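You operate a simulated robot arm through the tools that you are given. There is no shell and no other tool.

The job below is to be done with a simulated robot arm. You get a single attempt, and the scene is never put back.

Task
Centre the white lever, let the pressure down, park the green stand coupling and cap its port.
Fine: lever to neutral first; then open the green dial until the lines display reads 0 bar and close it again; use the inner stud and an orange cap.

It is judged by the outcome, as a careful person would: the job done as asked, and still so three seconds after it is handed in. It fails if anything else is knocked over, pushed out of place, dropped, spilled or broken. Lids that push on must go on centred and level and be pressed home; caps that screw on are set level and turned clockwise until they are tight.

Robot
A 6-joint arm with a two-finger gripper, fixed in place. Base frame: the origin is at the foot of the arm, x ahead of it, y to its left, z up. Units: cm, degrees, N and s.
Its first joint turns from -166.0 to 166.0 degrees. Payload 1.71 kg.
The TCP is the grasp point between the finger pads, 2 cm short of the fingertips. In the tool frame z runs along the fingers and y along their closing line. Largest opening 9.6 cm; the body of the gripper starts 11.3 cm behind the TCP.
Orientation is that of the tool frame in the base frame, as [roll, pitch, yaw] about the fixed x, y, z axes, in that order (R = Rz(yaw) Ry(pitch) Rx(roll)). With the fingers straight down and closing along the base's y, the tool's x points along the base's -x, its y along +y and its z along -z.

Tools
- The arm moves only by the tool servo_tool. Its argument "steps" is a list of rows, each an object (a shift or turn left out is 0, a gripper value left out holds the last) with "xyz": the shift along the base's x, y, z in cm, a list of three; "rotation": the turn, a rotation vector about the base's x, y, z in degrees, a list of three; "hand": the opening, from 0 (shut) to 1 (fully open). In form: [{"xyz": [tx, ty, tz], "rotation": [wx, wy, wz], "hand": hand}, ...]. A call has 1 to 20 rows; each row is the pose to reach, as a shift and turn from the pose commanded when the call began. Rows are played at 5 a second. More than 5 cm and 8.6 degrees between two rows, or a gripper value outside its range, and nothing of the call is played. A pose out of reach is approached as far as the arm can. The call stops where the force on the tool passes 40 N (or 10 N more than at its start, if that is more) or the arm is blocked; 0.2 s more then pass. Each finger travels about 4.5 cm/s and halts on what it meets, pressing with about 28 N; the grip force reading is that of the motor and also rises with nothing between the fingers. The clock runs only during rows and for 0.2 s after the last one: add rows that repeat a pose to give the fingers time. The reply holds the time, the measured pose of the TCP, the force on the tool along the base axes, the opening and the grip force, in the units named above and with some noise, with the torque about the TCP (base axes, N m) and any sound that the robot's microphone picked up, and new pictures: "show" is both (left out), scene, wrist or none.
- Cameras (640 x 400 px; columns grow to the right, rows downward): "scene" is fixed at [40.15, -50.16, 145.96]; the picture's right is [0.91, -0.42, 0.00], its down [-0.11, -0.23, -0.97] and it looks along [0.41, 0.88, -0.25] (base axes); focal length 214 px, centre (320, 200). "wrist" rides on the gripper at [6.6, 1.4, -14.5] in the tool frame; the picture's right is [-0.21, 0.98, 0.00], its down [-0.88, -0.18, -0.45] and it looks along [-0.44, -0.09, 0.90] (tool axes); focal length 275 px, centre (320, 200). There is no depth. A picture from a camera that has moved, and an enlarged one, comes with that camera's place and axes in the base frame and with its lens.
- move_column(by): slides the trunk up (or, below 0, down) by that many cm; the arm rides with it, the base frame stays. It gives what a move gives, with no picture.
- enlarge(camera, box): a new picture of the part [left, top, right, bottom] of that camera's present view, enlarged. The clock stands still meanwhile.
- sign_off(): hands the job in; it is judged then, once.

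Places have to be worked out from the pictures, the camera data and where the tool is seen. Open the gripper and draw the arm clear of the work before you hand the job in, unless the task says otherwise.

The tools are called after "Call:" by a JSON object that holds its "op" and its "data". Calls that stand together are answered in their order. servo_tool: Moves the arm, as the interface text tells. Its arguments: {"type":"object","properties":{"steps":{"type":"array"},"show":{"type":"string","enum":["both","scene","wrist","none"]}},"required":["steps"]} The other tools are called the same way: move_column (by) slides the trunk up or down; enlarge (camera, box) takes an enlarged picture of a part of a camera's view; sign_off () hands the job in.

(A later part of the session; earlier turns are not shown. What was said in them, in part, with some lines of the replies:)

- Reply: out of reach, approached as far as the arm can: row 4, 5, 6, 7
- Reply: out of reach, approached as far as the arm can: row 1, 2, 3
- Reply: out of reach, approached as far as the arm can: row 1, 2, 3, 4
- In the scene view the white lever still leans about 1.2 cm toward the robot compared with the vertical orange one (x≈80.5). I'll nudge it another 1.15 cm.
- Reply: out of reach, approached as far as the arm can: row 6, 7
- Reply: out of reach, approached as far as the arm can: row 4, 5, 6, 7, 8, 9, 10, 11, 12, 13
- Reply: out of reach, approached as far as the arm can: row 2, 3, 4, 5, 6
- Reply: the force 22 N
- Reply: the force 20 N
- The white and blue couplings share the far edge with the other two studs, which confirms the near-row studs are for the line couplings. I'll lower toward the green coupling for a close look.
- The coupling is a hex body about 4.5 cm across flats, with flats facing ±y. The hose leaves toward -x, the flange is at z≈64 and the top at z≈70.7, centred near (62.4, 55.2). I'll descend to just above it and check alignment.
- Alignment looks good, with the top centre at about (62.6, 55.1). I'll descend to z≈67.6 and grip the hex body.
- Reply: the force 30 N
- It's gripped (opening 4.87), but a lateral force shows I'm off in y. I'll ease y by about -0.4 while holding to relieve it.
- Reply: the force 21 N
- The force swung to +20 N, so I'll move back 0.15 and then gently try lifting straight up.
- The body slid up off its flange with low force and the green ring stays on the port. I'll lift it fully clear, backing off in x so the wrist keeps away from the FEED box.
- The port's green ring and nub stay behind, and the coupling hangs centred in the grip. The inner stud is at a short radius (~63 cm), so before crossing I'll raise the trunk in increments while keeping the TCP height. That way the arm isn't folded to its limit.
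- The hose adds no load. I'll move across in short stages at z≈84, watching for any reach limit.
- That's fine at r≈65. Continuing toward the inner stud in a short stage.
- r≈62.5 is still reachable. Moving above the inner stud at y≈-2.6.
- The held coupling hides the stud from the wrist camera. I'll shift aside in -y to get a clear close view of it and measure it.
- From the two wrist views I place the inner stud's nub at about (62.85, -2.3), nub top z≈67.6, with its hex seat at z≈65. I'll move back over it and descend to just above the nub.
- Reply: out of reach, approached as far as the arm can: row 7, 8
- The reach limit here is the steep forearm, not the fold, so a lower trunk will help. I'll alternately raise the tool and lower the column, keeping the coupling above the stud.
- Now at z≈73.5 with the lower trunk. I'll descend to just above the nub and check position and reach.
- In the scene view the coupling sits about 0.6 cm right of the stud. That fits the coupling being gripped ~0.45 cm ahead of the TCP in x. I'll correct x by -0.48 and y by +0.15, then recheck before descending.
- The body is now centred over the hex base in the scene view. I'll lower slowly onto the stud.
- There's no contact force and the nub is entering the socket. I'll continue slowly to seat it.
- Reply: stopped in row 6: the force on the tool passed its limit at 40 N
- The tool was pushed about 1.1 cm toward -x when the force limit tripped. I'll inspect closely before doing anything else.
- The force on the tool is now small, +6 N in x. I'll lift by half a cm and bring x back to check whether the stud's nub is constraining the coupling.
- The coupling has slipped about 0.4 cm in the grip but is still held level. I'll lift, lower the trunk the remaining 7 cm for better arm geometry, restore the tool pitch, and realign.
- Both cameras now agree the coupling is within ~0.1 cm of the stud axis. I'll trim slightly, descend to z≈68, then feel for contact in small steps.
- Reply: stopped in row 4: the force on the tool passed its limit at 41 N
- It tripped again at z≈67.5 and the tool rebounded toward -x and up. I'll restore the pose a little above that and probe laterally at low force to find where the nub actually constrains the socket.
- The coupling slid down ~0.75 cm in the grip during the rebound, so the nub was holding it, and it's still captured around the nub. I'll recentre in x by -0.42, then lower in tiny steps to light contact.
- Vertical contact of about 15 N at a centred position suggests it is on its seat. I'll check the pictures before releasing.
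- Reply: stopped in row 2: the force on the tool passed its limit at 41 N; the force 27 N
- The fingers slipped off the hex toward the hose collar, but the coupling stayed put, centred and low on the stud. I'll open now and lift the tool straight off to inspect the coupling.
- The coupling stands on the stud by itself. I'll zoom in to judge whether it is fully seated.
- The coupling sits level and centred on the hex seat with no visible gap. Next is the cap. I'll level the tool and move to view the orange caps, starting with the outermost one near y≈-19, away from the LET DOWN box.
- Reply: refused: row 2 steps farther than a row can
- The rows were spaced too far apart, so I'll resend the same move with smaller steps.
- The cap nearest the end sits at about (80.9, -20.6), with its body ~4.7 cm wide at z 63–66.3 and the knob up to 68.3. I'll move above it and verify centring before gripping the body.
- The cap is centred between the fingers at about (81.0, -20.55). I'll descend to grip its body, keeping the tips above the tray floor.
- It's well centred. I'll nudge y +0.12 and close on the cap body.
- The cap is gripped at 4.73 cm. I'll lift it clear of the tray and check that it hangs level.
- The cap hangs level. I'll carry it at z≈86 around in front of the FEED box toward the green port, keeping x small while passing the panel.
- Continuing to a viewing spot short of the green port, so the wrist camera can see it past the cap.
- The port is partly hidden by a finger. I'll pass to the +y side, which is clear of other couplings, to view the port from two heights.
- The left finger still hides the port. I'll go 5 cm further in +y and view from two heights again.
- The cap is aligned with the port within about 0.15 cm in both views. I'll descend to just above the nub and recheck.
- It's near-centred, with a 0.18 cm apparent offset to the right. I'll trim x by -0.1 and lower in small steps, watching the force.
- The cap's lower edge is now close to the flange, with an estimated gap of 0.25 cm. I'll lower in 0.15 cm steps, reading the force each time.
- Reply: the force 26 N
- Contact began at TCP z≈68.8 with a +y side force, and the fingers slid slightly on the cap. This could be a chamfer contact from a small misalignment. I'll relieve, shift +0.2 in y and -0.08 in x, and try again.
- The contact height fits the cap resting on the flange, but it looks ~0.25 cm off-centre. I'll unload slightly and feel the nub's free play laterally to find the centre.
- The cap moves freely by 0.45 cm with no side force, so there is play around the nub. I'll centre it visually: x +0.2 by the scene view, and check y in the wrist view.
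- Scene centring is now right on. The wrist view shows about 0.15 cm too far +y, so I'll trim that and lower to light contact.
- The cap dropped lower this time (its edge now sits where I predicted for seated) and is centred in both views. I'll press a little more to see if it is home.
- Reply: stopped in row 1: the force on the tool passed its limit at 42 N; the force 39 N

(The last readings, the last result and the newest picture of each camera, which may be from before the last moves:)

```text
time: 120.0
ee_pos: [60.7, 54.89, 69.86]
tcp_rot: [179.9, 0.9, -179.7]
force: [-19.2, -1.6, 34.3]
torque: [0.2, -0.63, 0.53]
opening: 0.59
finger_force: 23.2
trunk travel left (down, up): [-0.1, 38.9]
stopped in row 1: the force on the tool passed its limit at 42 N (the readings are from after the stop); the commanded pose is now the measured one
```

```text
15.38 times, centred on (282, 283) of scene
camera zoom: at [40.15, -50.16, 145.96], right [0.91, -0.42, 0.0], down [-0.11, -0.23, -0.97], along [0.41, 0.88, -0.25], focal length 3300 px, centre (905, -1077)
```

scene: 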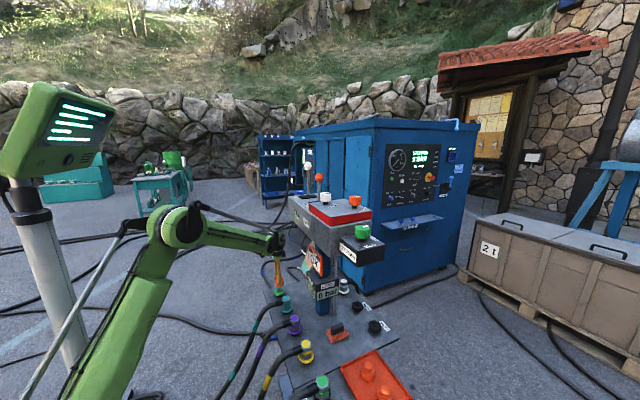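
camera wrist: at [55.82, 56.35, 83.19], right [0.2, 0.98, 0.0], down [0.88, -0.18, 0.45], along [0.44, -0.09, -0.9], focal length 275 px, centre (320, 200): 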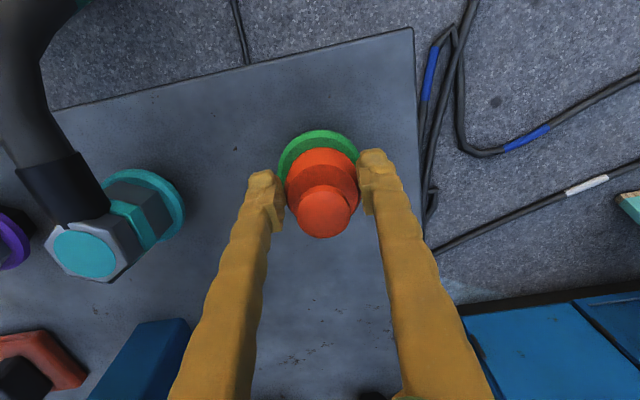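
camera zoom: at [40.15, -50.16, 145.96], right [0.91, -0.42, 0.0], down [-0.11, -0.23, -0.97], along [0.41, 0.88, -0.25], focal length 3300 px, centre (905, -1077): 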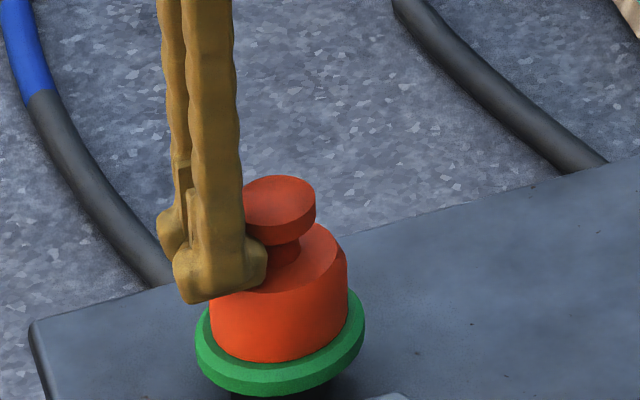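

The fingers slipped off the cap toward -x and are now resting against its shoulder, while the cap remains on the port. I'll raise just 0.2 cm to unload, open slightly, then back out in -x before rising.

Call:
{"op": "servo_tool", "data": {"steps": [{"xyz": [0, 0, 0.2], "hand": 0.06}, {"xyz": [-0.8, 0, 0.3], "hand": 0.1}, {"xyz": [-2, 0, 0.4], "hand": 0.1}, {"xyz": [-4, 0, 1], "hand": 0.2}, {"xyz": [-4, 0, 4], "hand": 0.5}, {"xyz": [-4, 0, 8], "hand": 0.6}, {"xyz": [-4, 0, 8], "hand": 0.6}]}}

Call:
{"op": "enlarge", "data": {"camera": "scene", "box": [262, 270, 302, 296]}}

Call:
{"op": "enlarge", "data": {"camera": "wrist", "box": [280, 80, 440, 200]}}

```text
time: 121.6
ee_pos: [57.15, 54.91, 77.56]
tcp_rot: [179.8, 0.9, -179.8]
force: [0.5, 0.4, 0.1]
torque: [-0.01, 0.0, 0.01]
opening: 5.77
finger_force: 0.0
trunk travel left (down, up): [-0.1, 38.9]
camera wrist: at [50.17, 56.24, 91.93], right [0.2, 0.98, 0.01], down [0.87, -0.18, 0.46], along [0.45, -0.09, -0.89], focal length 275 px, centre (320, 200)
```

scene: 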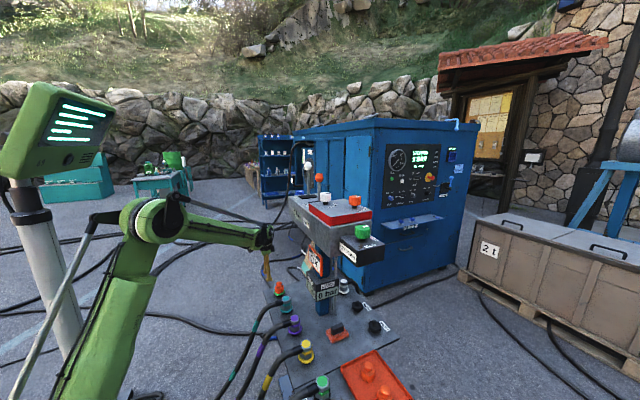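
wrist: 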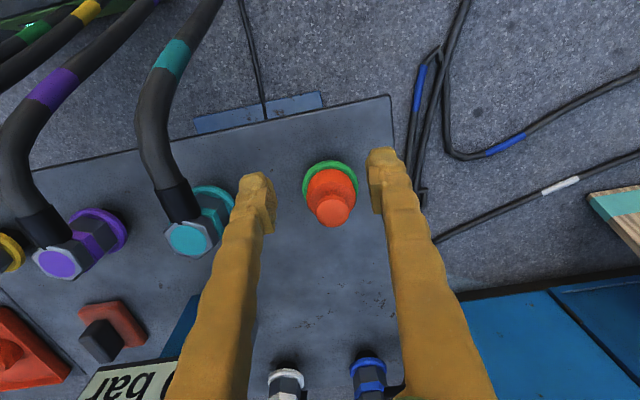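

```text
15.38 times, centred on (282, 283) of scene
camera zoom: at [40.15, -50.16, 145.96], right [0.91, -0.42, 0.0], down [-0.11, -0.23, -0.97], along [0.41, 0.88, -0.25], focal length 3300 px, centre (905, -1077)
```

zoom: 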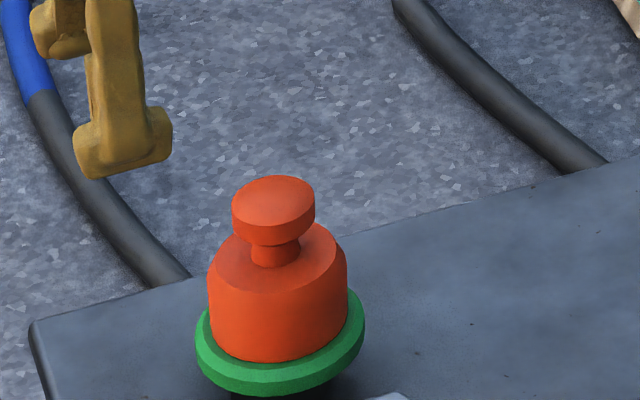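

```text
3.33 times, centred on (360, 140) of wrist
camera zoom: at [50.17, 56.24, 91.93], right [0.2, 0.98, 0.01], down [0.87, -0.18, 0.46], along [0.45, -0.09, -0.89], focal length 918 px, centre (187, 400)
```

zoom: 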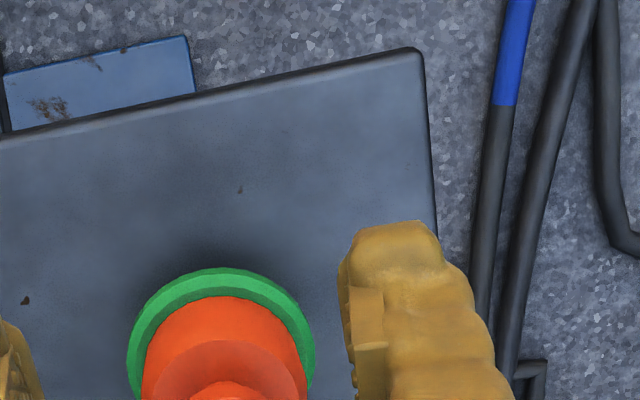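

The cap stands on the port but leans very slightly (~2°), so it needs an even press from above. I'll close the fingers, level the tool, and position them over the knob centre at z≈74.5.

Call:
{"op": "servo_tool", "data": {"steps": [{"xyz": [0, 0, -0.5], "rotation": [0, 0.4, 0], "hand": 0}, {"xyz": [0, 0, -1], "rotation": [0, 0.9, 0], "hand": 0}, {"xyz": [1, 0, -2], "rotation": [0, 0.9, 0], "hand": 0}, {"xyz": [3, 0, -2.8], "rotation": [0, 0.9, 0], "hand": 0}, {"xyz": [5.5, 0, -2.8], "rotation": [0, 0.9, 0], "hand": 0}, {"xyz": [5.5, 0, -2.8], "rotation": [0, 0.9, 0], "hand": 0}]}}

Call:
{"op": "enlarge", "data": {"camera": "scene", "box": [262, 266, 302, 292]}}

Call:
{"op": "enlarge", "data": {"camera": "wrist", "box": [240, 110, 400, 230]}}

```text
time: 123.0
ee_pos: [62.54, 54.57, 74.6]
tcp_rot: [179.9, 0.0, -179.7]
force: [0.2, 1.2, 0.7]
torque: [-0.01, 0.01, 0.02]
opening: 0.0
finger_force: 27.6
trunk travel left (down, up): [-0.1, 38.9]
camera wrist: at [55.94, 55.98, 89.13], right [0.2, 0.98, 0.0], down [0.88, -0.18, 0.44], along [0.44, -0.09, -0.9], focal length 275 px, centre (320, 200)
```

scene: 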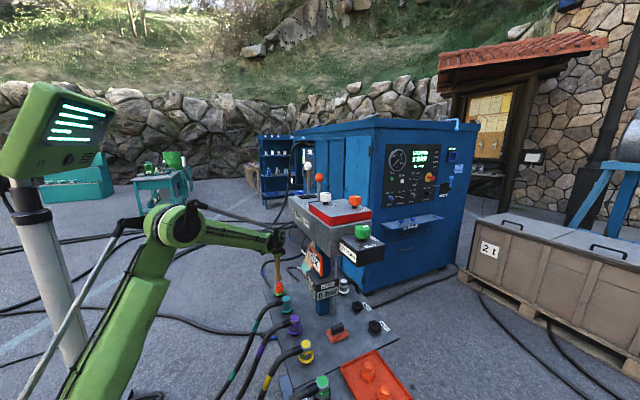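
wrist: 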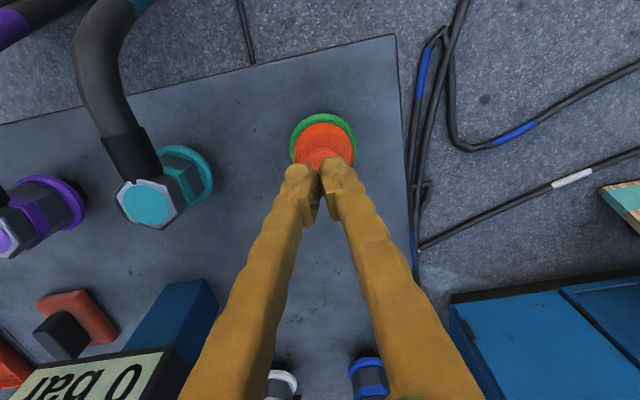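

```text
15.38 times, centred on (282, 279) of scene
camera zoom: at [40.15, -50.16, 145.96], right [0.91, -0.42, 0.0], down [-0.11, -0.23, -0.97], along [0.41, 0.88, -0.25], focal length 3300 px, centre (905, -1015)
```

zoom: 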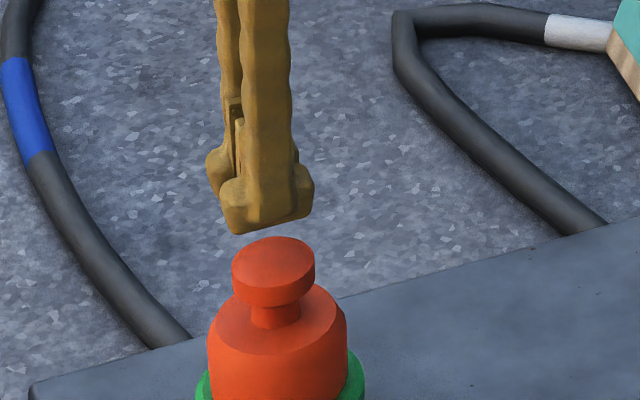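

```text
3.33 times, centred on (320, 170) of wrist
camera zoom: at [55.94, 55.98, 89.13], right [0.2, 0.98, 0.0], down [0.88, -0.18, 0.44], along [0.44, -0.09, -0.9], focal length 918 px, centre (320, 300)
```

zoom: 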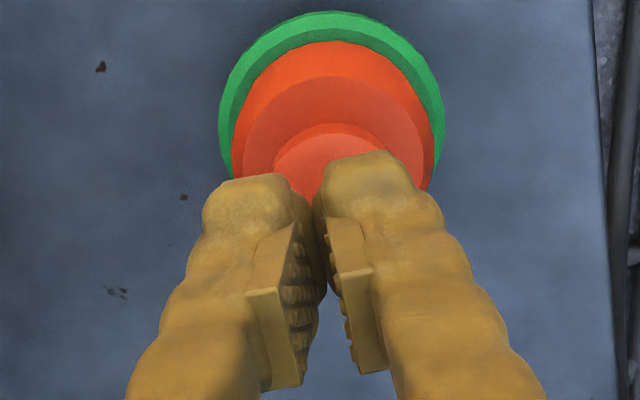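

The fingertips need about +0.4 in x and +0.3 in y to be over the knob centre. I'll adjust and then descend carefully to contact.

Call:
{"op": "servo_tool", "data": {"steps": [{"xyz": [0.4, 0.3, 0]}, {"xyz": [0.4, 0.3, -0.8]}, {"xyz": [0.4, 0.3, -1.5]}, {"xyz": [0.4, 0.3, -1.5]}], "show": "none"}}

Call:
{"op": "enlarge", "data": {"camera": "scene", "box": [262, 266, 302, 292]}}

Call:
{"op": "enlarge", "data": {"camera": "wrist", "box": [240, 110, 400, 230]}}

```text
time: 124.0
ee_pos: [63.06, 55.22, 73.14]
tcp_rot: [179.8, 0.0, -179.7]
force: [-0.5, -0.1, -0.2]
torque: [0.02, 0.0, -0.01]
opening: 0.03
finger_force: 27.9
trunk travel left (down, up): [-0.1, 38.9]
```

```text
15.38 times, centred on (282, 279) of scene
camera zoom: at [40.15, -50.16, 145.96], right [0.91, -0.42, 0.0], down [-0.11, -0.23, -0.97], along [0.41, 0.88, -0.25], focal length 3300 px, centre (905, -1015)
```

zoom: 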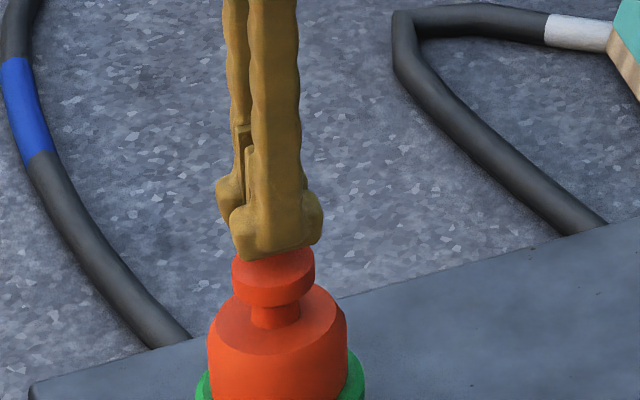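

```text
3.33 times, centred on (320, 170) of wrist
camera zoom: at [56.32, 56.44, 87.6], right [0.2, 0.98, 0.0], down [0.88, -0.18, 0.44], along [0.44, -0.09, -0.9], focal length 918 px, centre (320, 300)
```

zoom: 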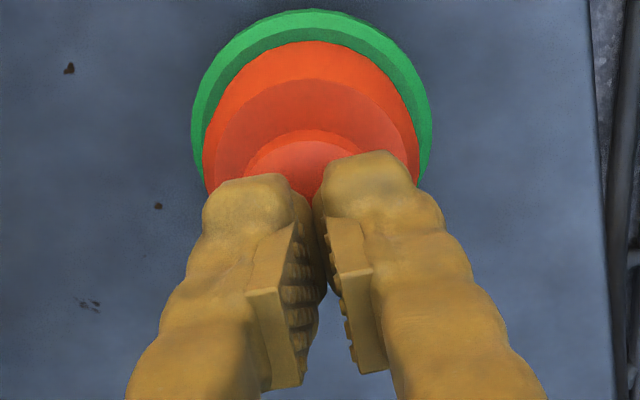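

Nearly right, with knob centre about 0.2 cm to -y in the wrist view. I'll correct y by -0.2 and continue down to touch.

Call:
{"op": "servo_tool", "data": {"steps": [{"xyz": [0, -0.2, -0.3]}, {"xyz": [0, -0.2, -0.5]}], "show": "none"}}

Call:
{"op": "servo_tool", "data": {"steps": [{"xyz": [0, 0, -0.15]}], "show": "none"}}

Call:
{"op": "enlarge", "data": {"camera": "scene", "box": [262, 266, 302, 292]}}

```text
time: 124.6
ee_pos: [62.98, 54.99, 72.66]
tcp_rot: [179.8, 0.0, -179.6]
force: [-0.5, -0.8, 0.3]
torque: [0.02, -0.01, -0.01]
opening: 0.0
finger_force: 28.4
trunk travel left (down, up): [-0.1, 38.9]
```

```text
time: 125.0
ee_pos: [62.95, 55.11, 72.61]
tcp_rot: [179.8, 0.1, -179.7]
force: [-0.2, -0.8, -0.6]
torque: [-0.02, 0.03, 0.0]
opening: 0.0
finger_force: 28.2
trunk travel left (down, up): [-0.1, 38.9]
```

```text
15.38 times, centred on (282, 279) of scene
camera zoom: at [40.15, -50.16, 145.96], right [0.91, -0.42, 0.0], down [-0.11, -0.23, -0.97], along [0.41, 0.88, -0.25], focal length 3300 px, centre (905, -1015)
```

zoom: 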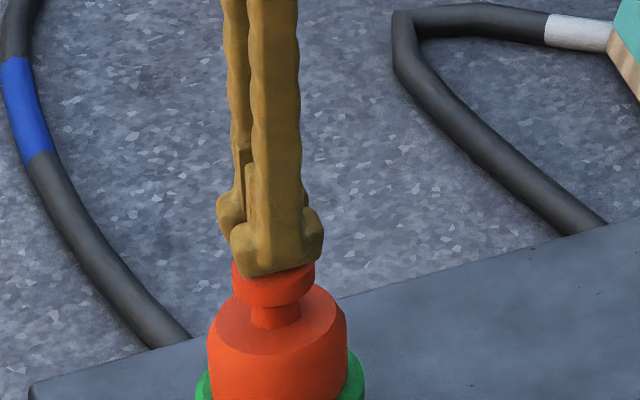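

Just above the knob. Continuing in small single steps until I feel contact.

Call:
{"op": "servo_tool", "data": {"steps": [{"xyz": [0, 0, -0.15]}], "show": "none"}}

Call:
{"op": "servo_tool", "data": {"steps": [{"xyz": [0, 0, -0.15]}], "show": "none"}}

```text
time: 125.4
ee_pos: [63.1, 55.06, 72.33]
tcp_rot: [179.8, 0.0, -179.6]
force: [-0.6, 1.2, -0.2]
torque: [-0.01, -0.02, 0.02]
opening: 0.0
finger_force: 28.6
trunk travel left (down, up): [-0.1, 38.9]
```

```text
time: 125.8
ee_pos: [62.96, 55.1, 72.28]
tcp_rot: [179.8, 0.0, -179.7]
force: [0.3, 1.3, 9.7]
torque: [0.03, -0.02, 0.01]
opening: 0.6
finger_force: 28.5
trunk travel left (down, up): [-0.1, 38.9]
```

Contact at ~10 N. I'll press a little further in small increments.

Call:
{"op": "servo_tool", "data": {"steps": [{"xyz": [0, 0, -0.12]}], "show": "none"}}

Call:
{"op": "enlarge", "data": {"camera": "scene", "box": [262, 266, 302, 296]}}

```text
time: 126.2
ee_pos: [63.16, 55.03, 72.32]
tcp_rot: [179.7, 0.1, -179.7]
force: [4.9, 6.3, 30.7]
torque: [0.19, -0.1, 0.03]
opening: 0.58
finger_force: 27.9
trunk travel left (down, up): [-0.1, 38.9]
```

```text
13.33 times, centred on (282, 281) of scene
camera zoom: at [40.15, -50.16, 145.96], right [0.91, -0.42, 0.0], down [-0.11, -0.23, -0.97], along [0.41, 0.88, -0.25], focal length 2860 px, centre (827, -880)
```

zoom: 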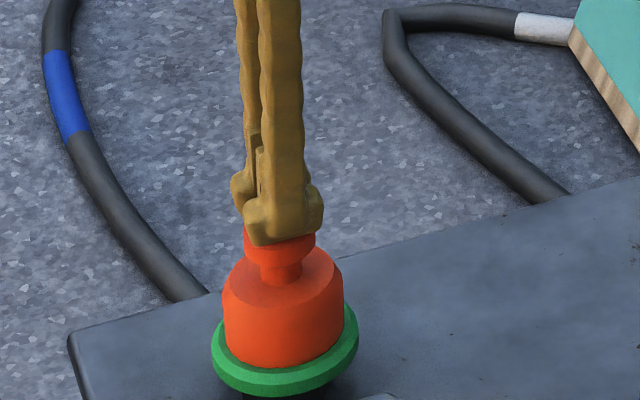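

It was pressed with about 31 N without sinking further. I'll retract straight up and view the cap unobstructed.

Call:
{"op": "servo_tool", "data": {"steps": [{"xyz": [0, 0, 0.5]}, {"xyz": [0, 0, 1.5]}, {"xyz": [-2, 0, 3.5]}, {"xyz": [-5, 0, 5.5]}, {"xyz": [-7, 0, 7]}, {"xyz": [-7, 0, 7]}]}}

Call:
{"op": "enlarge", "data": {"camera": "scene", "box": [262, 270, 302, 296]}}

Call:
{"op": "enlarge", "data": {"camera": "wrist", "box": [260, 90, 420, 210]}}

```text
time: 127.6
ee_pos: [56.06, 55.11, 79.08]
tcp_rot: [179.8, 0.0, -179.8]
force: [0.5, 0.8, 0.2]
torque: [-0.02, -0.01, 0.01]
opening: 0.0
finger_force: 27.4
trunk travel left (down, up): [-0.1, 38.9]
camera wrist: at [49.21, 56.41, 93.62], right [0.2, 0.98, 0.0], down [0.88, -0.18, 0.44], along [0.44, -0.09, -0.9], focal length 275 px, centre (320, 200)
```

scene: 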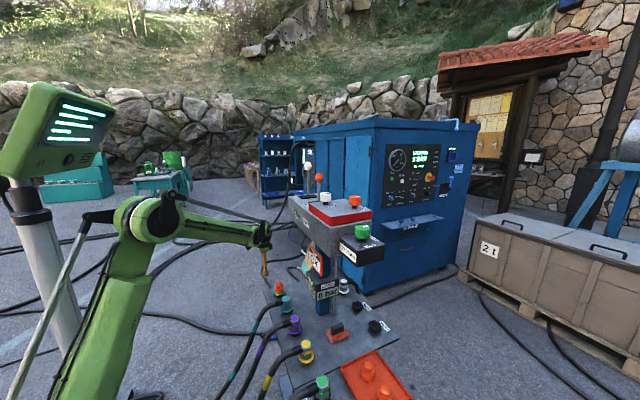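
wrist: 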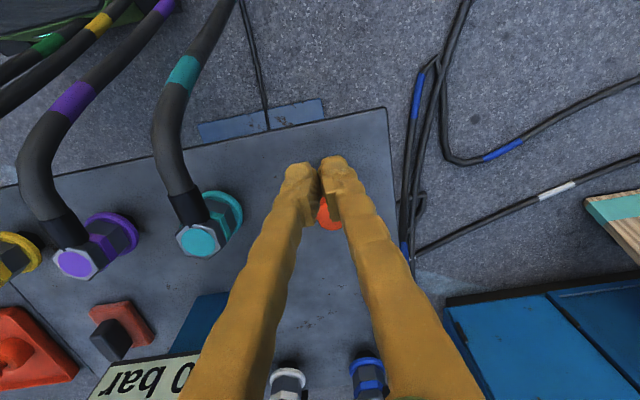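

```text
15.38 times, centred on (282, 283) of scene
camera zoom: at [40.15, -50.16, 145.96], right [0.91, -0.42, 0.0], down [-0.11, -0.23, -0.97], along [0.41, 0.88, -0.25], focal length 3300 px, centre (905, -1077)
```

zoom: 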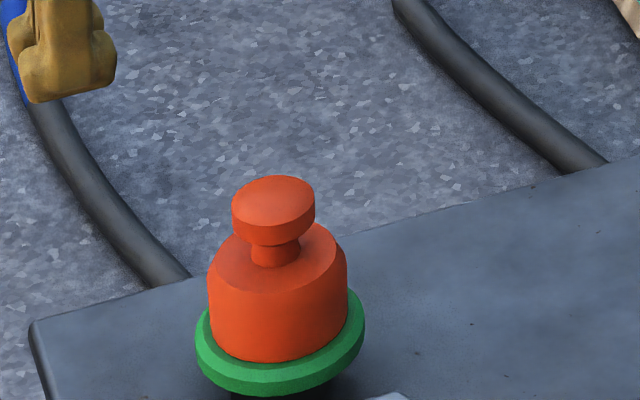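

```text
3.33 times, centred on (340, 150) of wrist
camera zoom: at [49.21, 56.41, 93.62], right [0.2, 0.98, 0.0], down [0.88, -0.18, 0.44], along [0.44, -0.09, -0.9], focal length 918 px, centre (253, 367)
```

zoom: 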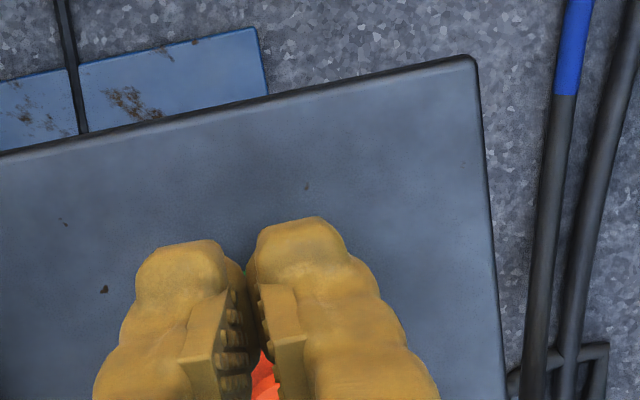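

The press changed nothing visible, which suggests it's already on its seat. The cap's lean matches its in-hand look, so it appears level and concentric. I'll zoom in on the cap/flange junction to verify there is no gap.

Call:
{"op": "enlarge", "data": {"camera": "scene", "box": [271, 283, 289, 297]}}

Call:
{"op": "servo_tool", "data": {"steps": [{"xyz": [-2, -2, 0], "hand": 0.6}, {"xyz": [-4, -5, 0], "hand": 0.6}, {"xyz": [-5, -8, 0], "hand": 0.6}, {"xyz": [-5, -8, -2], "hand": 0.6}, {"xyz": [-5, -8, -2], "hand": 0.6}], "show": "wrist"}}

```text
16.00 times, centred on (280, 290) of scene
camera zoom: at [40.15, -50.16, 145.96], right [0.91, -0.42, 0.0], down [-0.11, -0.23, -0.97], along [0.41, 0.88, -0.25], focal length 3432 px, centre (960, -1240)
```

zoom: 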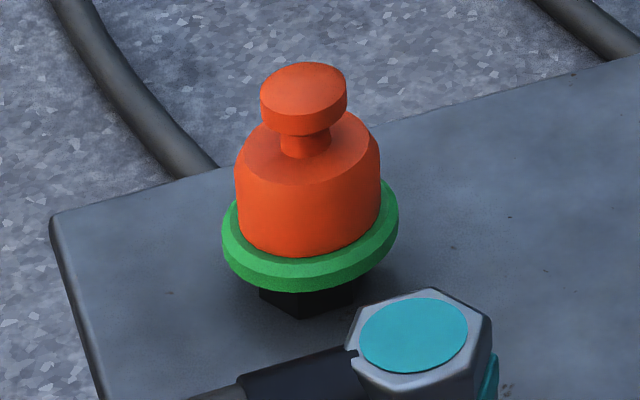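

```text
time: 128.8
ee_pos: [51.03, 47.17, 76.91]
tcp_rot: [179.8, 0.0, -179.7]
force: [-0.8, -0.2, -0.6]
torque: [-0.06, 0.02, 0.02]
opening: 5.78
finger_force: 0.0
trunk travel left (down, up): [-0.1, 38.9]
camera wrist: at [44.27, 48.42, 91.38], right [0.2, 0.98, 0.0], down [0.88, -0.18, 0.44], along [0.44, -0.09, -0.9], focal length 275 px, centre (320, 200)
```

wrist: 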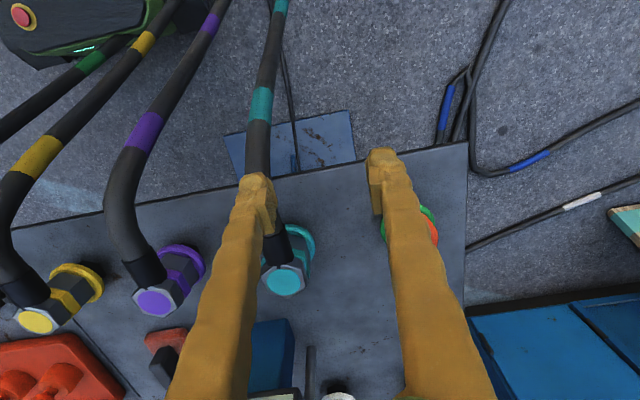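

The cap sits flush and concentric on the green flange. As a last check, I'll go back to the parked coupling and give it the same gentle press from above with closed fingers, travelling at a safe height.

Call:
{"op": "servo_tool", "data": {"steps": [{"xyz": [0, 0, 4], "hand": 0}, {"xyz": [0, -1, 8], "hand": 0}, {"xyz": [1.5, -5, 9]}, {"xyz": [3, -9, 9]}, {"xyz": [4.5, -13, 9]}, {"xyz": [5.8, -17, 9]}, {"xyz": [6.8, -21, 9]}, {"xyz": [7.6, -25, 9]}, {"xyz": [8.4, -29, 9]}, {"xyz": [9, -33, 9]}, {"xyz": [9.5, -37, 9]}, {"xyz": [9.9, -41, 9]}, {"xyz": [10.2, -45, 9]}, {"xyz": [10.4, -49.3, 9]}, {"xyz": [10.4, -49.3, 6]}, {"xyz": [10.4, -49.3, 3]}, {"xyz": [10.4, -49.3, 3]}]}}

Call:
{"op": "enlarge", "data": {"camera": "scene", "box": [296, 362, 356, 400]}}

Call:
{"op": "enlarge", "data": {"camera": "wrist", "box": [240, 90, 400, 210]}}

```text
time: 132.4
ee_pos: [61.55, -2.17, 79.89]
tcp_rot: [179.9, 0.0, -179.8]
force: [-0.8, 0.3, 0.1]
torque: [0.01, 0.0, 0.02]
opening: 0.01
finger_force: 28.4
trunk travel left (down, up): [-0.1, 38.9]
camera wrist: at [54.87, -0.92, 94.47], right [0.2, 0.98, 0.0], down [0.88, -0.18, 0.44], along [0.44, -0.09, -0.9], focal length 275 px, centre (320, 200)
```

scene: 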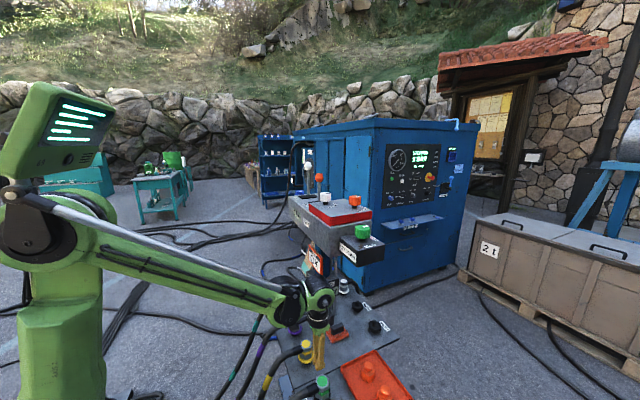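
wrist: 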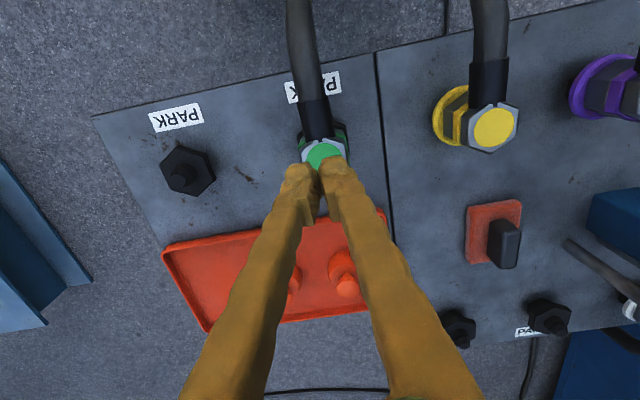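

```text
10.53 times, centred on (326, 381) of scene
camera zoom: at [40.15, -50.16, 145.96], right [0.91, -0.42, 0.0], down [-0.11, -0.23, -0.97], along [0.41, 0.88, -0.25], focal length 2258 px, centre (257, -1705)
```

zoom: 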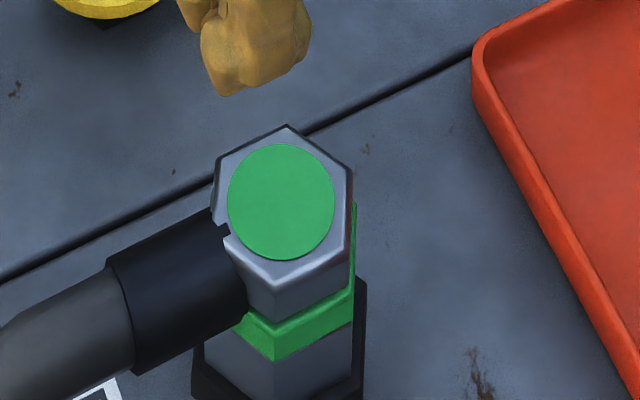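

```text
3.33 times, centred on (320, 150) of wrist
camera zoom: at [54.87, -0.92, 94.47], right [0.2, 0.98, 0.0], down [0.88, -0.18, 0.44], along [0.44, -0.09, -0.9], focal length 918 px, centre (320, 367)
```

zoom: 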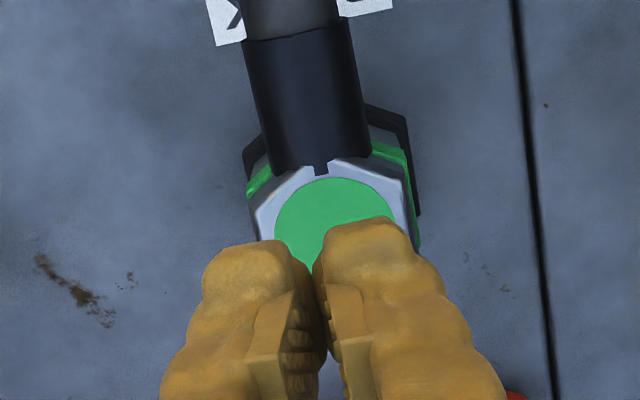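

Top height and margins agree with a seated coupling. I'll move the closed fingertips over the centre of the disc and descend to just above it.

Call:
{"op": "servo_tool", "data": {"steps": [{"xyz": [0.7, 0.2, -2]}, {"xyz": [1.3, 0.25, -4.5]}, {"xyz": [1.3, 0.25, -6.2]}, {"xyz": [1.3, 0.25, -6.2]}], "show": "none"}}

Call:
{"op": "enlarge", "data": {"camera": "scene", "box": [296, 362, 356, 400]}}

Call:
{"op": "enlarge", "data": {"camera": "wrist", "box": [240, 90, 400, 210]}}

```text
time: 133.4
ee_pos: [62.78, -1.77, 73.92]
tcp_rot: [179.8, 0.0, -179.6]
force: [0.7, 0.3, -0.4]
torque: [0.01, -0.02, -0.02]
opening: 0.0
finger_force: 27.7
trunk travel left (down, up): [-0.1, 38.9]
```

```text
10.53 times, centred on (326, 381) of scene
camera zoom: at [40.15, -50.16, 145.96], right [0.91, -0.42, 0.0], down [-0.11, -0.23, -0.97], along [0.41, 0.88, -0.25], focal length 2258 px, centre (257, -1705)
```

zoom: 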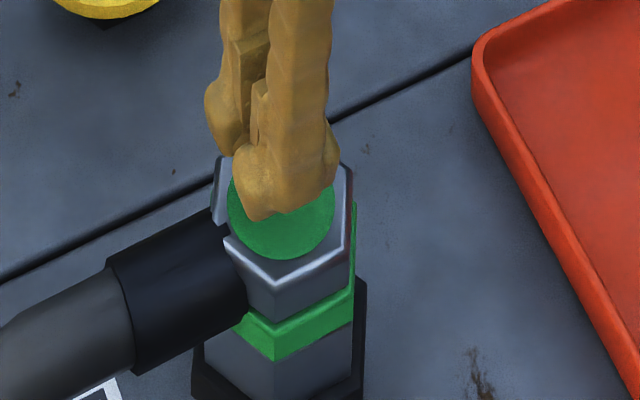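

```text
3.33 times, centred on (320, 150) of wrist
camera zoom: at [56.07, -0.52, 88.35], right [0.2, 0.98, 0.0], down [0.88, -0.18, 0.44], along [0.44, -0.09, -0.9], focal length 918 px, centre (320, 367)
```

zoom: 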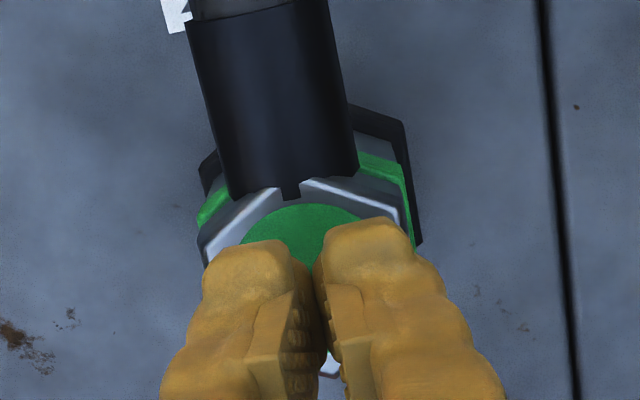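

Slightly too far +y. I'll correct by -0.35 and descend in small steps to contact.

Call:
{"op": "servo_tool", "data": {"steps": [{"xyz": [0.1, -0.35, -0.4]}, {"xyz": [0.1, -0.35, -0.8]}, {"xyz": [0.1, -0.35, -1.0]}], "show": "none"}}

Call:
{"op": "servo_tool", "data": {"steps": [{"xyz": [0, 0, -0.15]}], "show": "none"}}

```text
time: 134.2
ee_pos: [62.64, -2.25, 72.82]
tcp_rot: [179.9, -0.1, -179.8]
force: [0.2, -1.2, 0.4]
torque: [0.01, -0.02, 0.03]
opening: 0.02
finger_force: 27.9
trunk travel left (down, up): [-0.1, 38.9]
```

```text
time: 134.6
ee_pos: [62.8, -2.31, 72.81]
tcp_rot: [179.7, 0.1, -179.7]
force: [0.4, -0.4, -0.5]
torque: [0.03, -0.02, -0.04]
opening: 0.0
finger_force: 28.2
trunk travel left (down, up): [-0.1, 38.9]
```

Still no contact. Continuing in single small steps.

Call:
{"op": "servo_tool", "data": {"steps": [{"xyz": [0, 0, -0.15]}], "show": "none"}}

Call:
{"op": "servo_tool", "data": {"steps": [{"xyz": [0, 0, -0.12]}], "show": "none"}}

```text
time: 135.0
ee_pos: [62.68, -2.34, 72.6]
tcp_rot: [179.8, 0.0, -179.7]
force: [0.6, -0.4, -0.2]
torque: [0.01, -0.01, 0.05]
opening: 0.0
finger_force: 28.3
trunk travel left (down, up): [-0.1, 38.9]
```

```text
time: 135.4
ee_pos: [62.79, -2.21, 72.4]
tcp_rot: [179.7, 0.0, -179.6]
force: [-0.3, 1.0, 0.1]
torque: [0.01, 0.03, -0.02]
opening: 0.02
finger_force: 28.3
trunk travel left (down, up): [-0.1, 38.9]
```

No contact yet, so the top is lower than 70.4, which is consistent with seated. A few more small steps.

Call:
{"op": "servo_tool", "data": {"steps": [{"xyz": [0, 0, -0.12]}], "show": "none"}}

Call:
{"op": "servo_tool", "data": {"steps": [{"xyz": [0, 0, -0.12]}], "show": "none"}}

```text
time: 135.8
ee_pos: [62.72, -2.21, 72.29]
tcp_rot: [179.8, 0.0, -179.7]
force: [0.5, -0.6, 0.0]
torque: [0.0, -0.03, 0.0]
opening: 0.01
finger_force: 27.9
trunk travel left (down, up): [-0.1, 38.9]
```

```text
time: 136.2
ee_pos: [62.97, -2.26, 72.18]
tcp_rot: [179.8, 0.0, -179.7]
force: [0.1, 0.4, 0.2]
torque: [-0.02, -0.01, 0.03]
opening: 0.0
finger_force: 28.5
trunk travel left (down, up): [-0.1, 38.9]
```

Call:
{"op": "enlarge", "data": {"camera": "scene", "box": [296, 362, 356, 400]}}

Call:
{"op": "enlarge", "data": {"camera": "wrist", "box": [240, 90, 400, 210]}}

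```text
10.53 times, centred on (326, 381) of scene
camera zoom: at [40.15, -50.16, 145.96], right [0.91, -0.42, 0.0], down [-0.11, -0.23, -0.97], along [0.41, 0.88, -0.25], focal length 2258 px, centre (257, -1705)
```

zoom: 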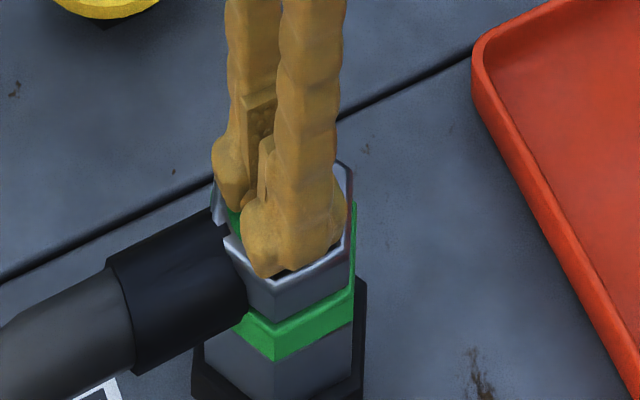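

```text
3.33 times, centred on (320, 150) of wrist
camera zoom: at [56.08, -1.03, 86.71], right [0.2, 0.98, 0.0], down [0.88, -0.18, 0.44], along [0.44, -0.09, -0.9], focal length 918 px, centre (320, 367)
```

zoom: 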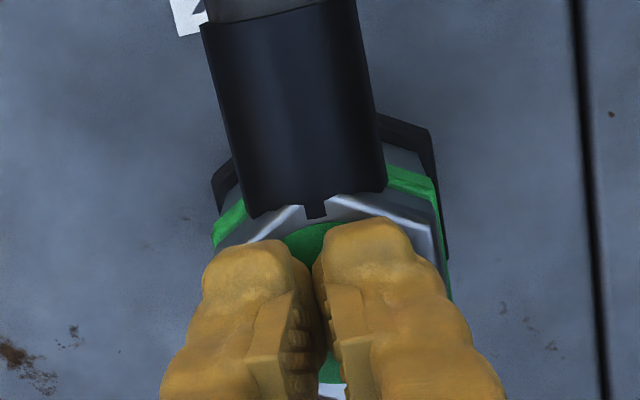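

The tips are almost on the disc and centred. Continuing.

Call:
{"op": "servo_tool", "data": {"steps": [{"xyz": [0, 0, -0.12]}], "show": "none"}}

Call:
{"op": "servo_tool", "data": {"steps": [{"xyz": [0, 0, -0.12]}], "show": "none"}}

```text
time: 136.6
ee_pos: [62.68, -2.23, 72.29]
tcp_rot: [179.8, 0.2, -179.7]
force: [3.5, -2.6, 18.7]
torque: [-0.03, -0.08, 0.02]
opening: 0.59
finger_force: 28.2
trunk travel left (down, up): [-0.1, 38.9]
```

```text
time: 137.1
ee_pos: [61.51, -2.31, 73.07]
tcp_rot: [179.9, 1.0, -179.7]
force: [-0.4, 0.4, 0.0]
torque: [-0.03, -0.08, 0.02]
opening: 0.03
finger_force: 28.5
trunk travel left (down, up): [-0.1, 38.9]
stopped in row 1: the force on the tool passed its limit at 41 N (the readings are from after the stop); the commanded pose is now the measured one
```

It was pressed with up to 41 N and is firm. Now I'll rise, level out, and check everything.

Call:
{"op": "servo_tool", "data": {"steps": [{"xyz": [0, 0, 2], "rotation": [0, 0.5, 0]}, {"xyz": [0, 0, 5], "rotation": [0, 1.0, 0]}, {"xyz": [0, -3, 8], "rotation": [0, 1.0, 0], "hand": 0.3}, {"xyz": [1, -7, 10], "rotation": [0, 1.0, 0], "hand": 0.6}, {"xyz": [2, -11, 12], "rotation": [0, 1.0, 0], "hand": 0.8}, {"xyz": [3, -15, 14], "rotation": [0, 1.0, 0], "hand": 0.8}, {"xyz": [3, -19, 15], "rotation": [0, 1.0, 0], "hand": 0.8}, {"xyz": [3, -22, 16], "rotation": [0, 1.0, 0], "hand": 0.8}, {"xyz": [3, -22, 16], "rotation": [0, 1.0, 0], "hand": 0.8}]}}

Call:
{"op": "enlarge", "data": {"camera": "scene", "box": [300, 365, 356, 400]}}

Call:
{"op": "enlarge", "data": {"camera": "scene", "box": [260, 265, 345, 318]}}

Call:
{"op": "enlarge", "data": {"camera": "scene", "box": [270, 150, 410, 240]}}

Call:
{"op": "enlarge", "data": {"camera": "wrist", "box": [330, 0, 560, 144]}}

```text
time: 139.1
ee_pos: [64.85, -24.4, 89.03]
tcp_rot: [179.8, -0.2, -179.7]
force: [0.2, 0.2, -0.5]
torque: [0.0, -0.02, 0.01]
opening: 7.68
finger_force: 0.1
trunk travel left (down, up): [-0.1, 38.9]
camera wrist: at [58.14, -23.1, 103.51], right [0.2, 0.98, 0.0], down [0.88, -0.18, 0.44], along [0.43, -0.09, -0.9], focal length 275 px, centre (320, 200)
```

scene: 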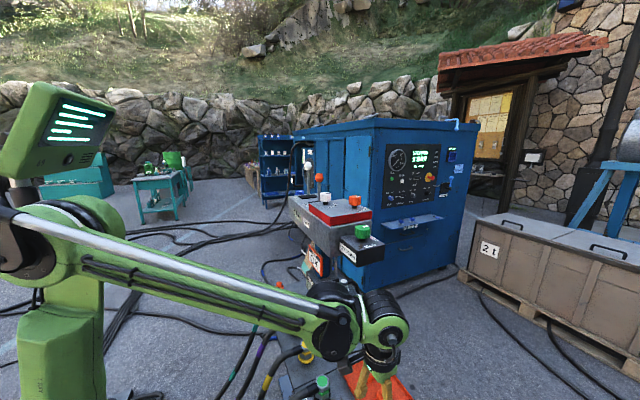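
wrist: 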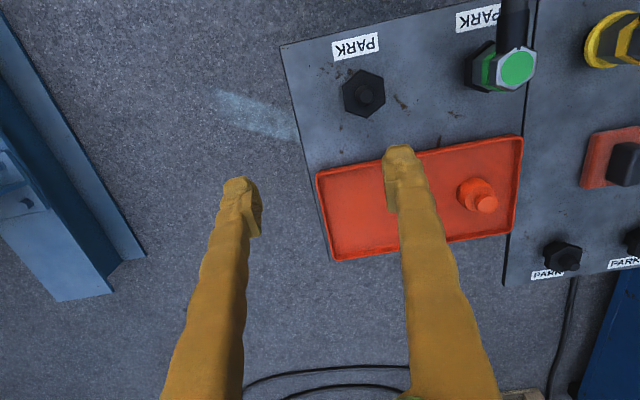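

```text
11.43 times, centred on (328, 382) of scene
camera zoom: at [40.15, -50.16, 145.96], right [0.91, -0.42, 0.0], down [-0.11, -0.23, -0.97], along [0.41, 0.88, -0.25], focal length 2451 px, centre (229, -1886)
```

zoom: 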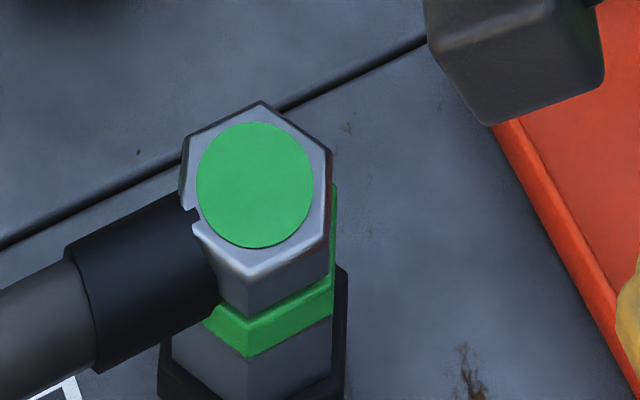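

```text
7.53 times, centred on (302, 292) of scene
camera zoom: at [40.15, -50.16, 145.96], right [0.91, -0.42, 0.0], down [-0.11, -0.23, -0.97], along [0.41, 0.88, -0.25], focal length 1615 px, centre (452, -489)
```

zoom: 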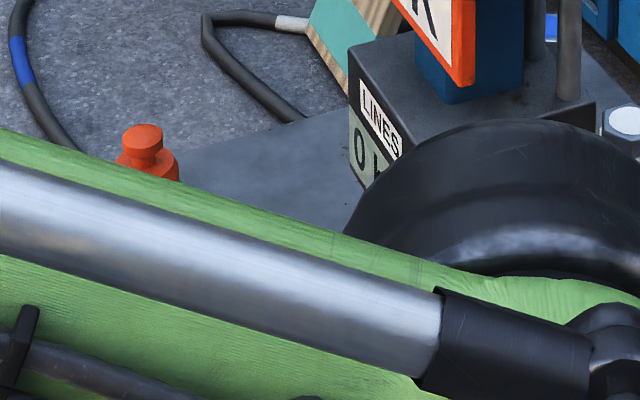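

```text
4.44 times, centred on (340, 195) of scene
camera zoom: at [40.15, -50.16, 145.96], right [0.91, -0.42, 0.0], down [-0.11, -0.23, -0.97], along [0.41, 0.88, -0.25], focal length 953 px, centre (231, 222)
```

zoom: 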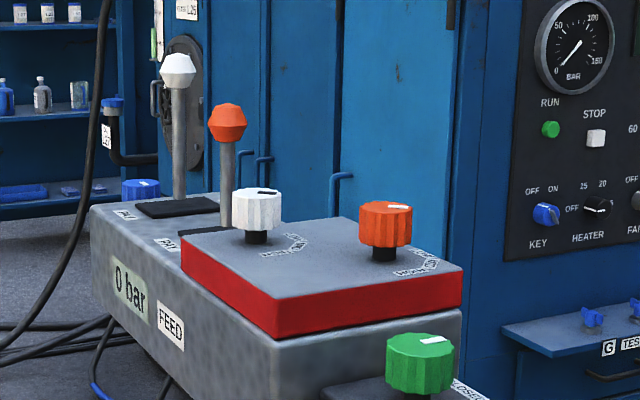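

```text
2.78 times, centred on (445, 72) of wrist
camera zoom: at [58.14, -23.1, 103.51], right [0.2, 0.98, 0.0], down [0.88, -0.18, 0.44], along [0.43, -0.09, -0.9], focal length 765 px, centre (-27, 556)
```

zoom: 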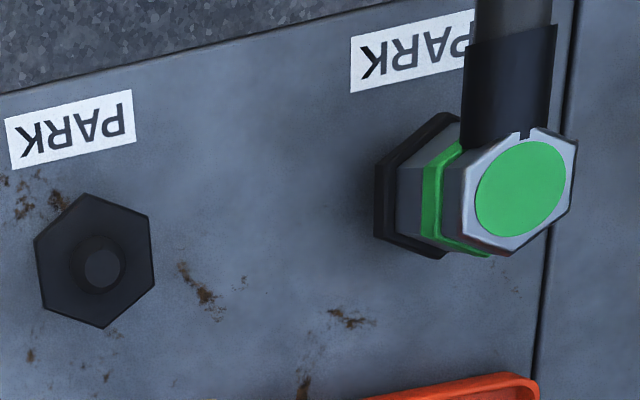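

In this side view the coupling sits flush on the inner stud. I'll take the same kind of oblique view of the cap before finishing.

Call:
{"op": "servo_tool", "data": {"steps": [{"xyz": [-1, 4, 0]}, {"xyz": [-1.5, 8, 0]}, {"xyz": [-2, 12, 0]}, {"xyz": [-2.8, 16, 0]}, {"xyz": [-3.3, 20, 0]}, {"xyz": [-3.8, 24, 0]}, {"xyz": [-4.2, 28, 0]}, {"xyz": [-4.6, 32, 0]}, {"xyz": [-5, 36, 0]}, {"xyz": [-5.5, 40, 0]}, {"xyz": [-6, 44, 0]}, {"xyz": [-6.8, 48, 0]}, {"xyz": [-7.5, 52, 0]}, {"xyz": [-8.2, 56, 0]}, {"xyz": [-9, 59, 0]}, {"xyz": [-9, 59, 0]}]}}

Call:
{"op": "enlarge", "data": {"camera": "wrist", "box": [420, 60, 580, 180]}}

Call:
{"op": "enlarge", "data": {"camera": "scene", "box": [260, 265, 345, 318]}}

```text
time: 142.5
ee_pos: [55.91, 34.82, 89.14]
tcp_rot: [179.9, 0.0, -179.8]
force: [-0.6, 0.3, 0.1]
torque: [0.04, 0.0, -0.01]
opening: 7.69
finger_force: 0.1
trunk travel left (down, up): [-0.1, 38.9]
camera wrist: at [49.27, 36.07, 103.56], right [0.2, 0.98, 0.0], down [0.88, -0.18, 0.44], along [0.43, -0.09, -0.9], focal length 275 px, centre (320, 200)
```

scene: 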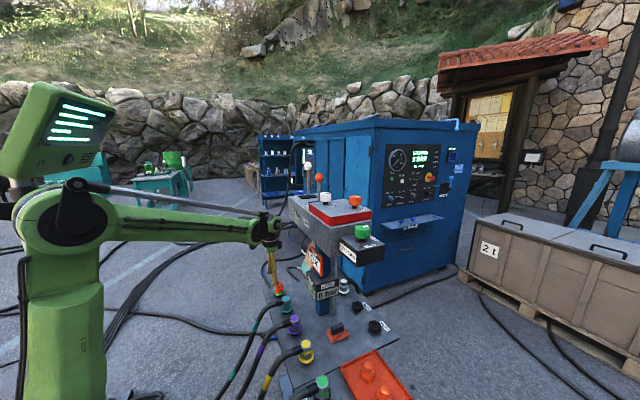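
wrist: 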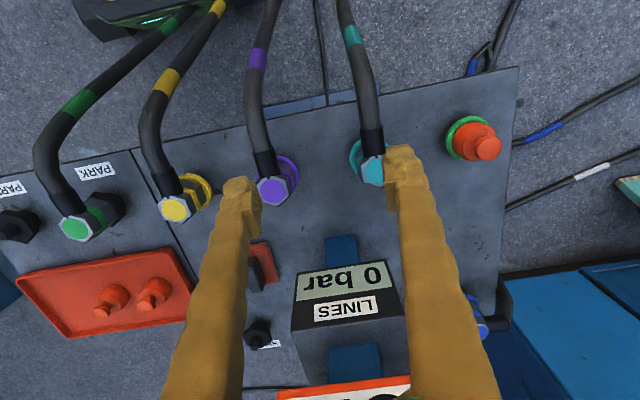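

```text
3.33 times, centred on (500, 120) of wrist
camera zoom: at [49.27, 36.07, 103.56], right [0.2, 0.98, 0.0], down [0.88, -0.18, 0.44], along [0.43, -0.09, -0.9], focal length 918 px, centre (-280, 467)
```

zoom: 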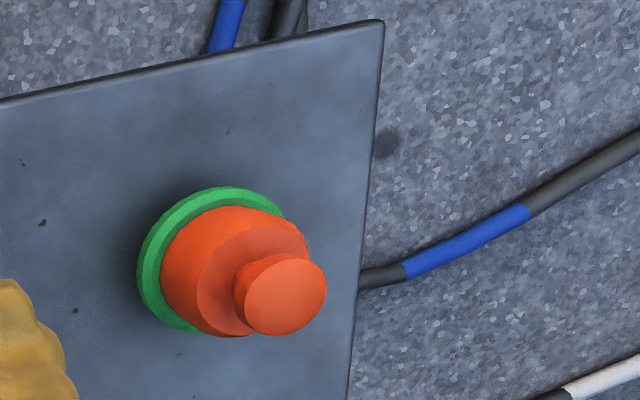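

```text
7.53 times, centred on (302, 292) of scene
camera zoom: at [40.15, -50.16, 145.96], right [0.91, -0.42, 0.0], down [-0.11, -0.23, -0.97], along [0.41, 0.88, -0.25], focal length 1615 px, centre (452, -489)
```

zoom: 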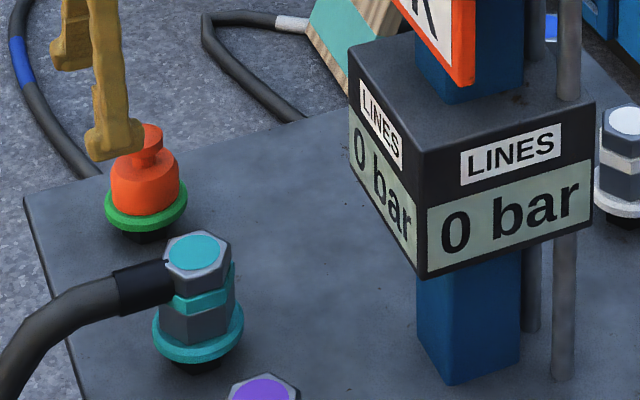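

Everything checks out. The lever is upright, the dial is closed, LINES reads 0 bar, the green coupling is on the inner stud and the orange cap is flush on the port. I'll back the open gripper clear of the work.

Call:
{"op": "servo_tool", "data": {"steps": [{"xyz": [-1, 0, 4], "hand": 0.9}, {"xyz": [-2, 0, 8], "hand": 0.9}, {"xyz": [-3, 0, 12], "hand": 0.9}, {"xyz": [-4, 0, 16], "hand": 0.9}, {"xyz": [-4, 0, 16], "hand": 0.9}]}}

Call:
{"op": "enlarge", "data": {"camera": "scene", "box": [255, 150, 415, 250]}}

Call:
{"op": "enlarge", "data": {"camera": "scene", "box": [240, 262, 420, 400]}}

```text
time: 143.7
ee_pos: [51.83, 34.78, 105.07]
tcp_rot: [179.9, -0.1, -179.7]
force: [0.3, -0.5, 0.1]
torque: [0.01, 0.0, 0.01]
opening: 8.62
finger_force: 0.0
trunk travel left (down, up): [-0.1, 38.9]
camera wrist: at [45.24, 36.0, 119.58], right [0.2, 0.98, 0.0], down [0.88, -0.18, 0.44], along [0.43, -0.09, -0.9], focal length 275 px, centre (320, 200)
```

scene: 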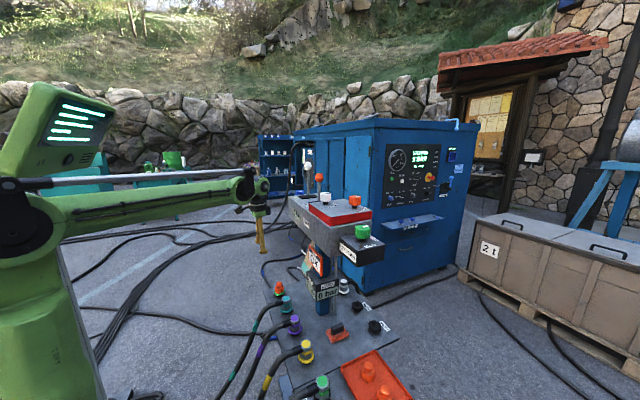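
wrist: 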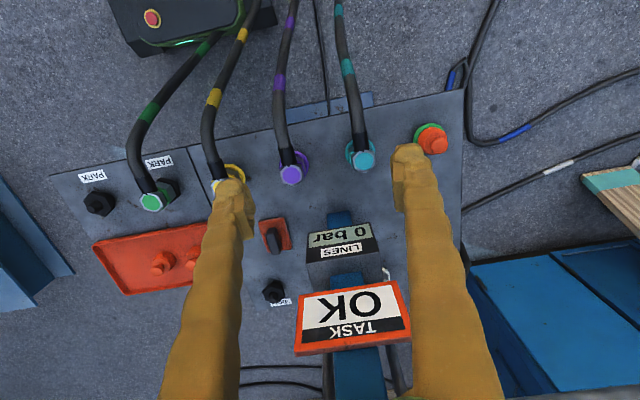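

```text
4.00 times, centred on (335, 200) of scene
camera zoom: at [40.15, -50.16, 145.96], right [0.91, -0.42, 0.0], down [-0.11, -0.23, -0.97], along [0.41, 0.88, -0.25], focal length 858 px, centre (260, 200)
```

zoom: 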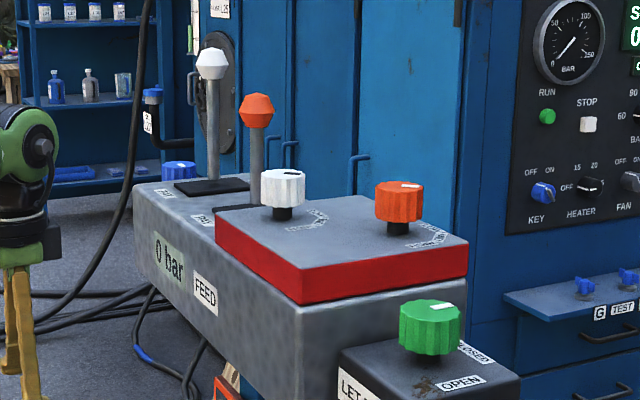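

```text
2.90 times, centred on (330, 331) of scene
camera zoom: at [40.15, -50.16, 145.96], right [0.91, -0.42, 0.0], down [-0.11, -0.23, -0.97], along [0.41, 0.88, -0.25], focal length 622 px, centre (291, -180)
```

zoom: 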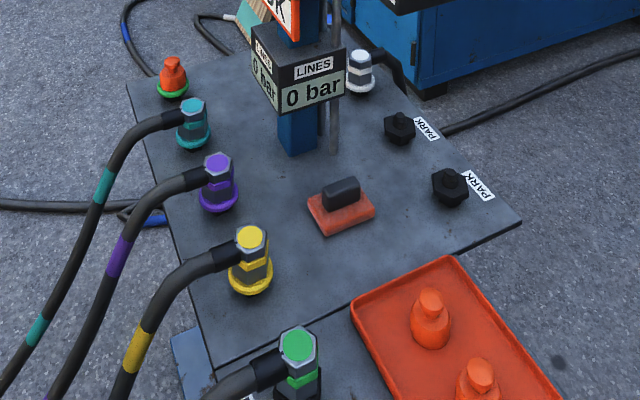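

The arm is clear with the gripper open, and every part of the job is in its final state. Handing in.

Call:
{"op": "sign_off", "data": {}}

```text
The job is handed in.
```

The job is done as asked, as far as the cameras and force readings show, and it is handed in:

- **Lever:** the white lever stands upright in neutral, matching the orange one beside it.
- **Pressure:** I opened the green dial until the lines display read 0 bar, then closed it again to its stop. The display still reads 0 bar.
- **Coupling:** the green stand coupling sits flush on the inner stud. There are two pairs of PARK studs. I used the pair in line with the coloured line couplings and took the one nearest them as "inner". The force limit tripped and the grip slipped while I was seating it, so I pressed it again from above with up to 41 N; it held firm.
- **Cap:** an orange cap is on the green port, level and centred. The fingers also slipped off the cap once. I then pressed it from above with about 31 N and it did not move further.

Nothing was dropped or knocked over, and the other two caps are still in the tray. The arm is clear of the work with the gripper open.
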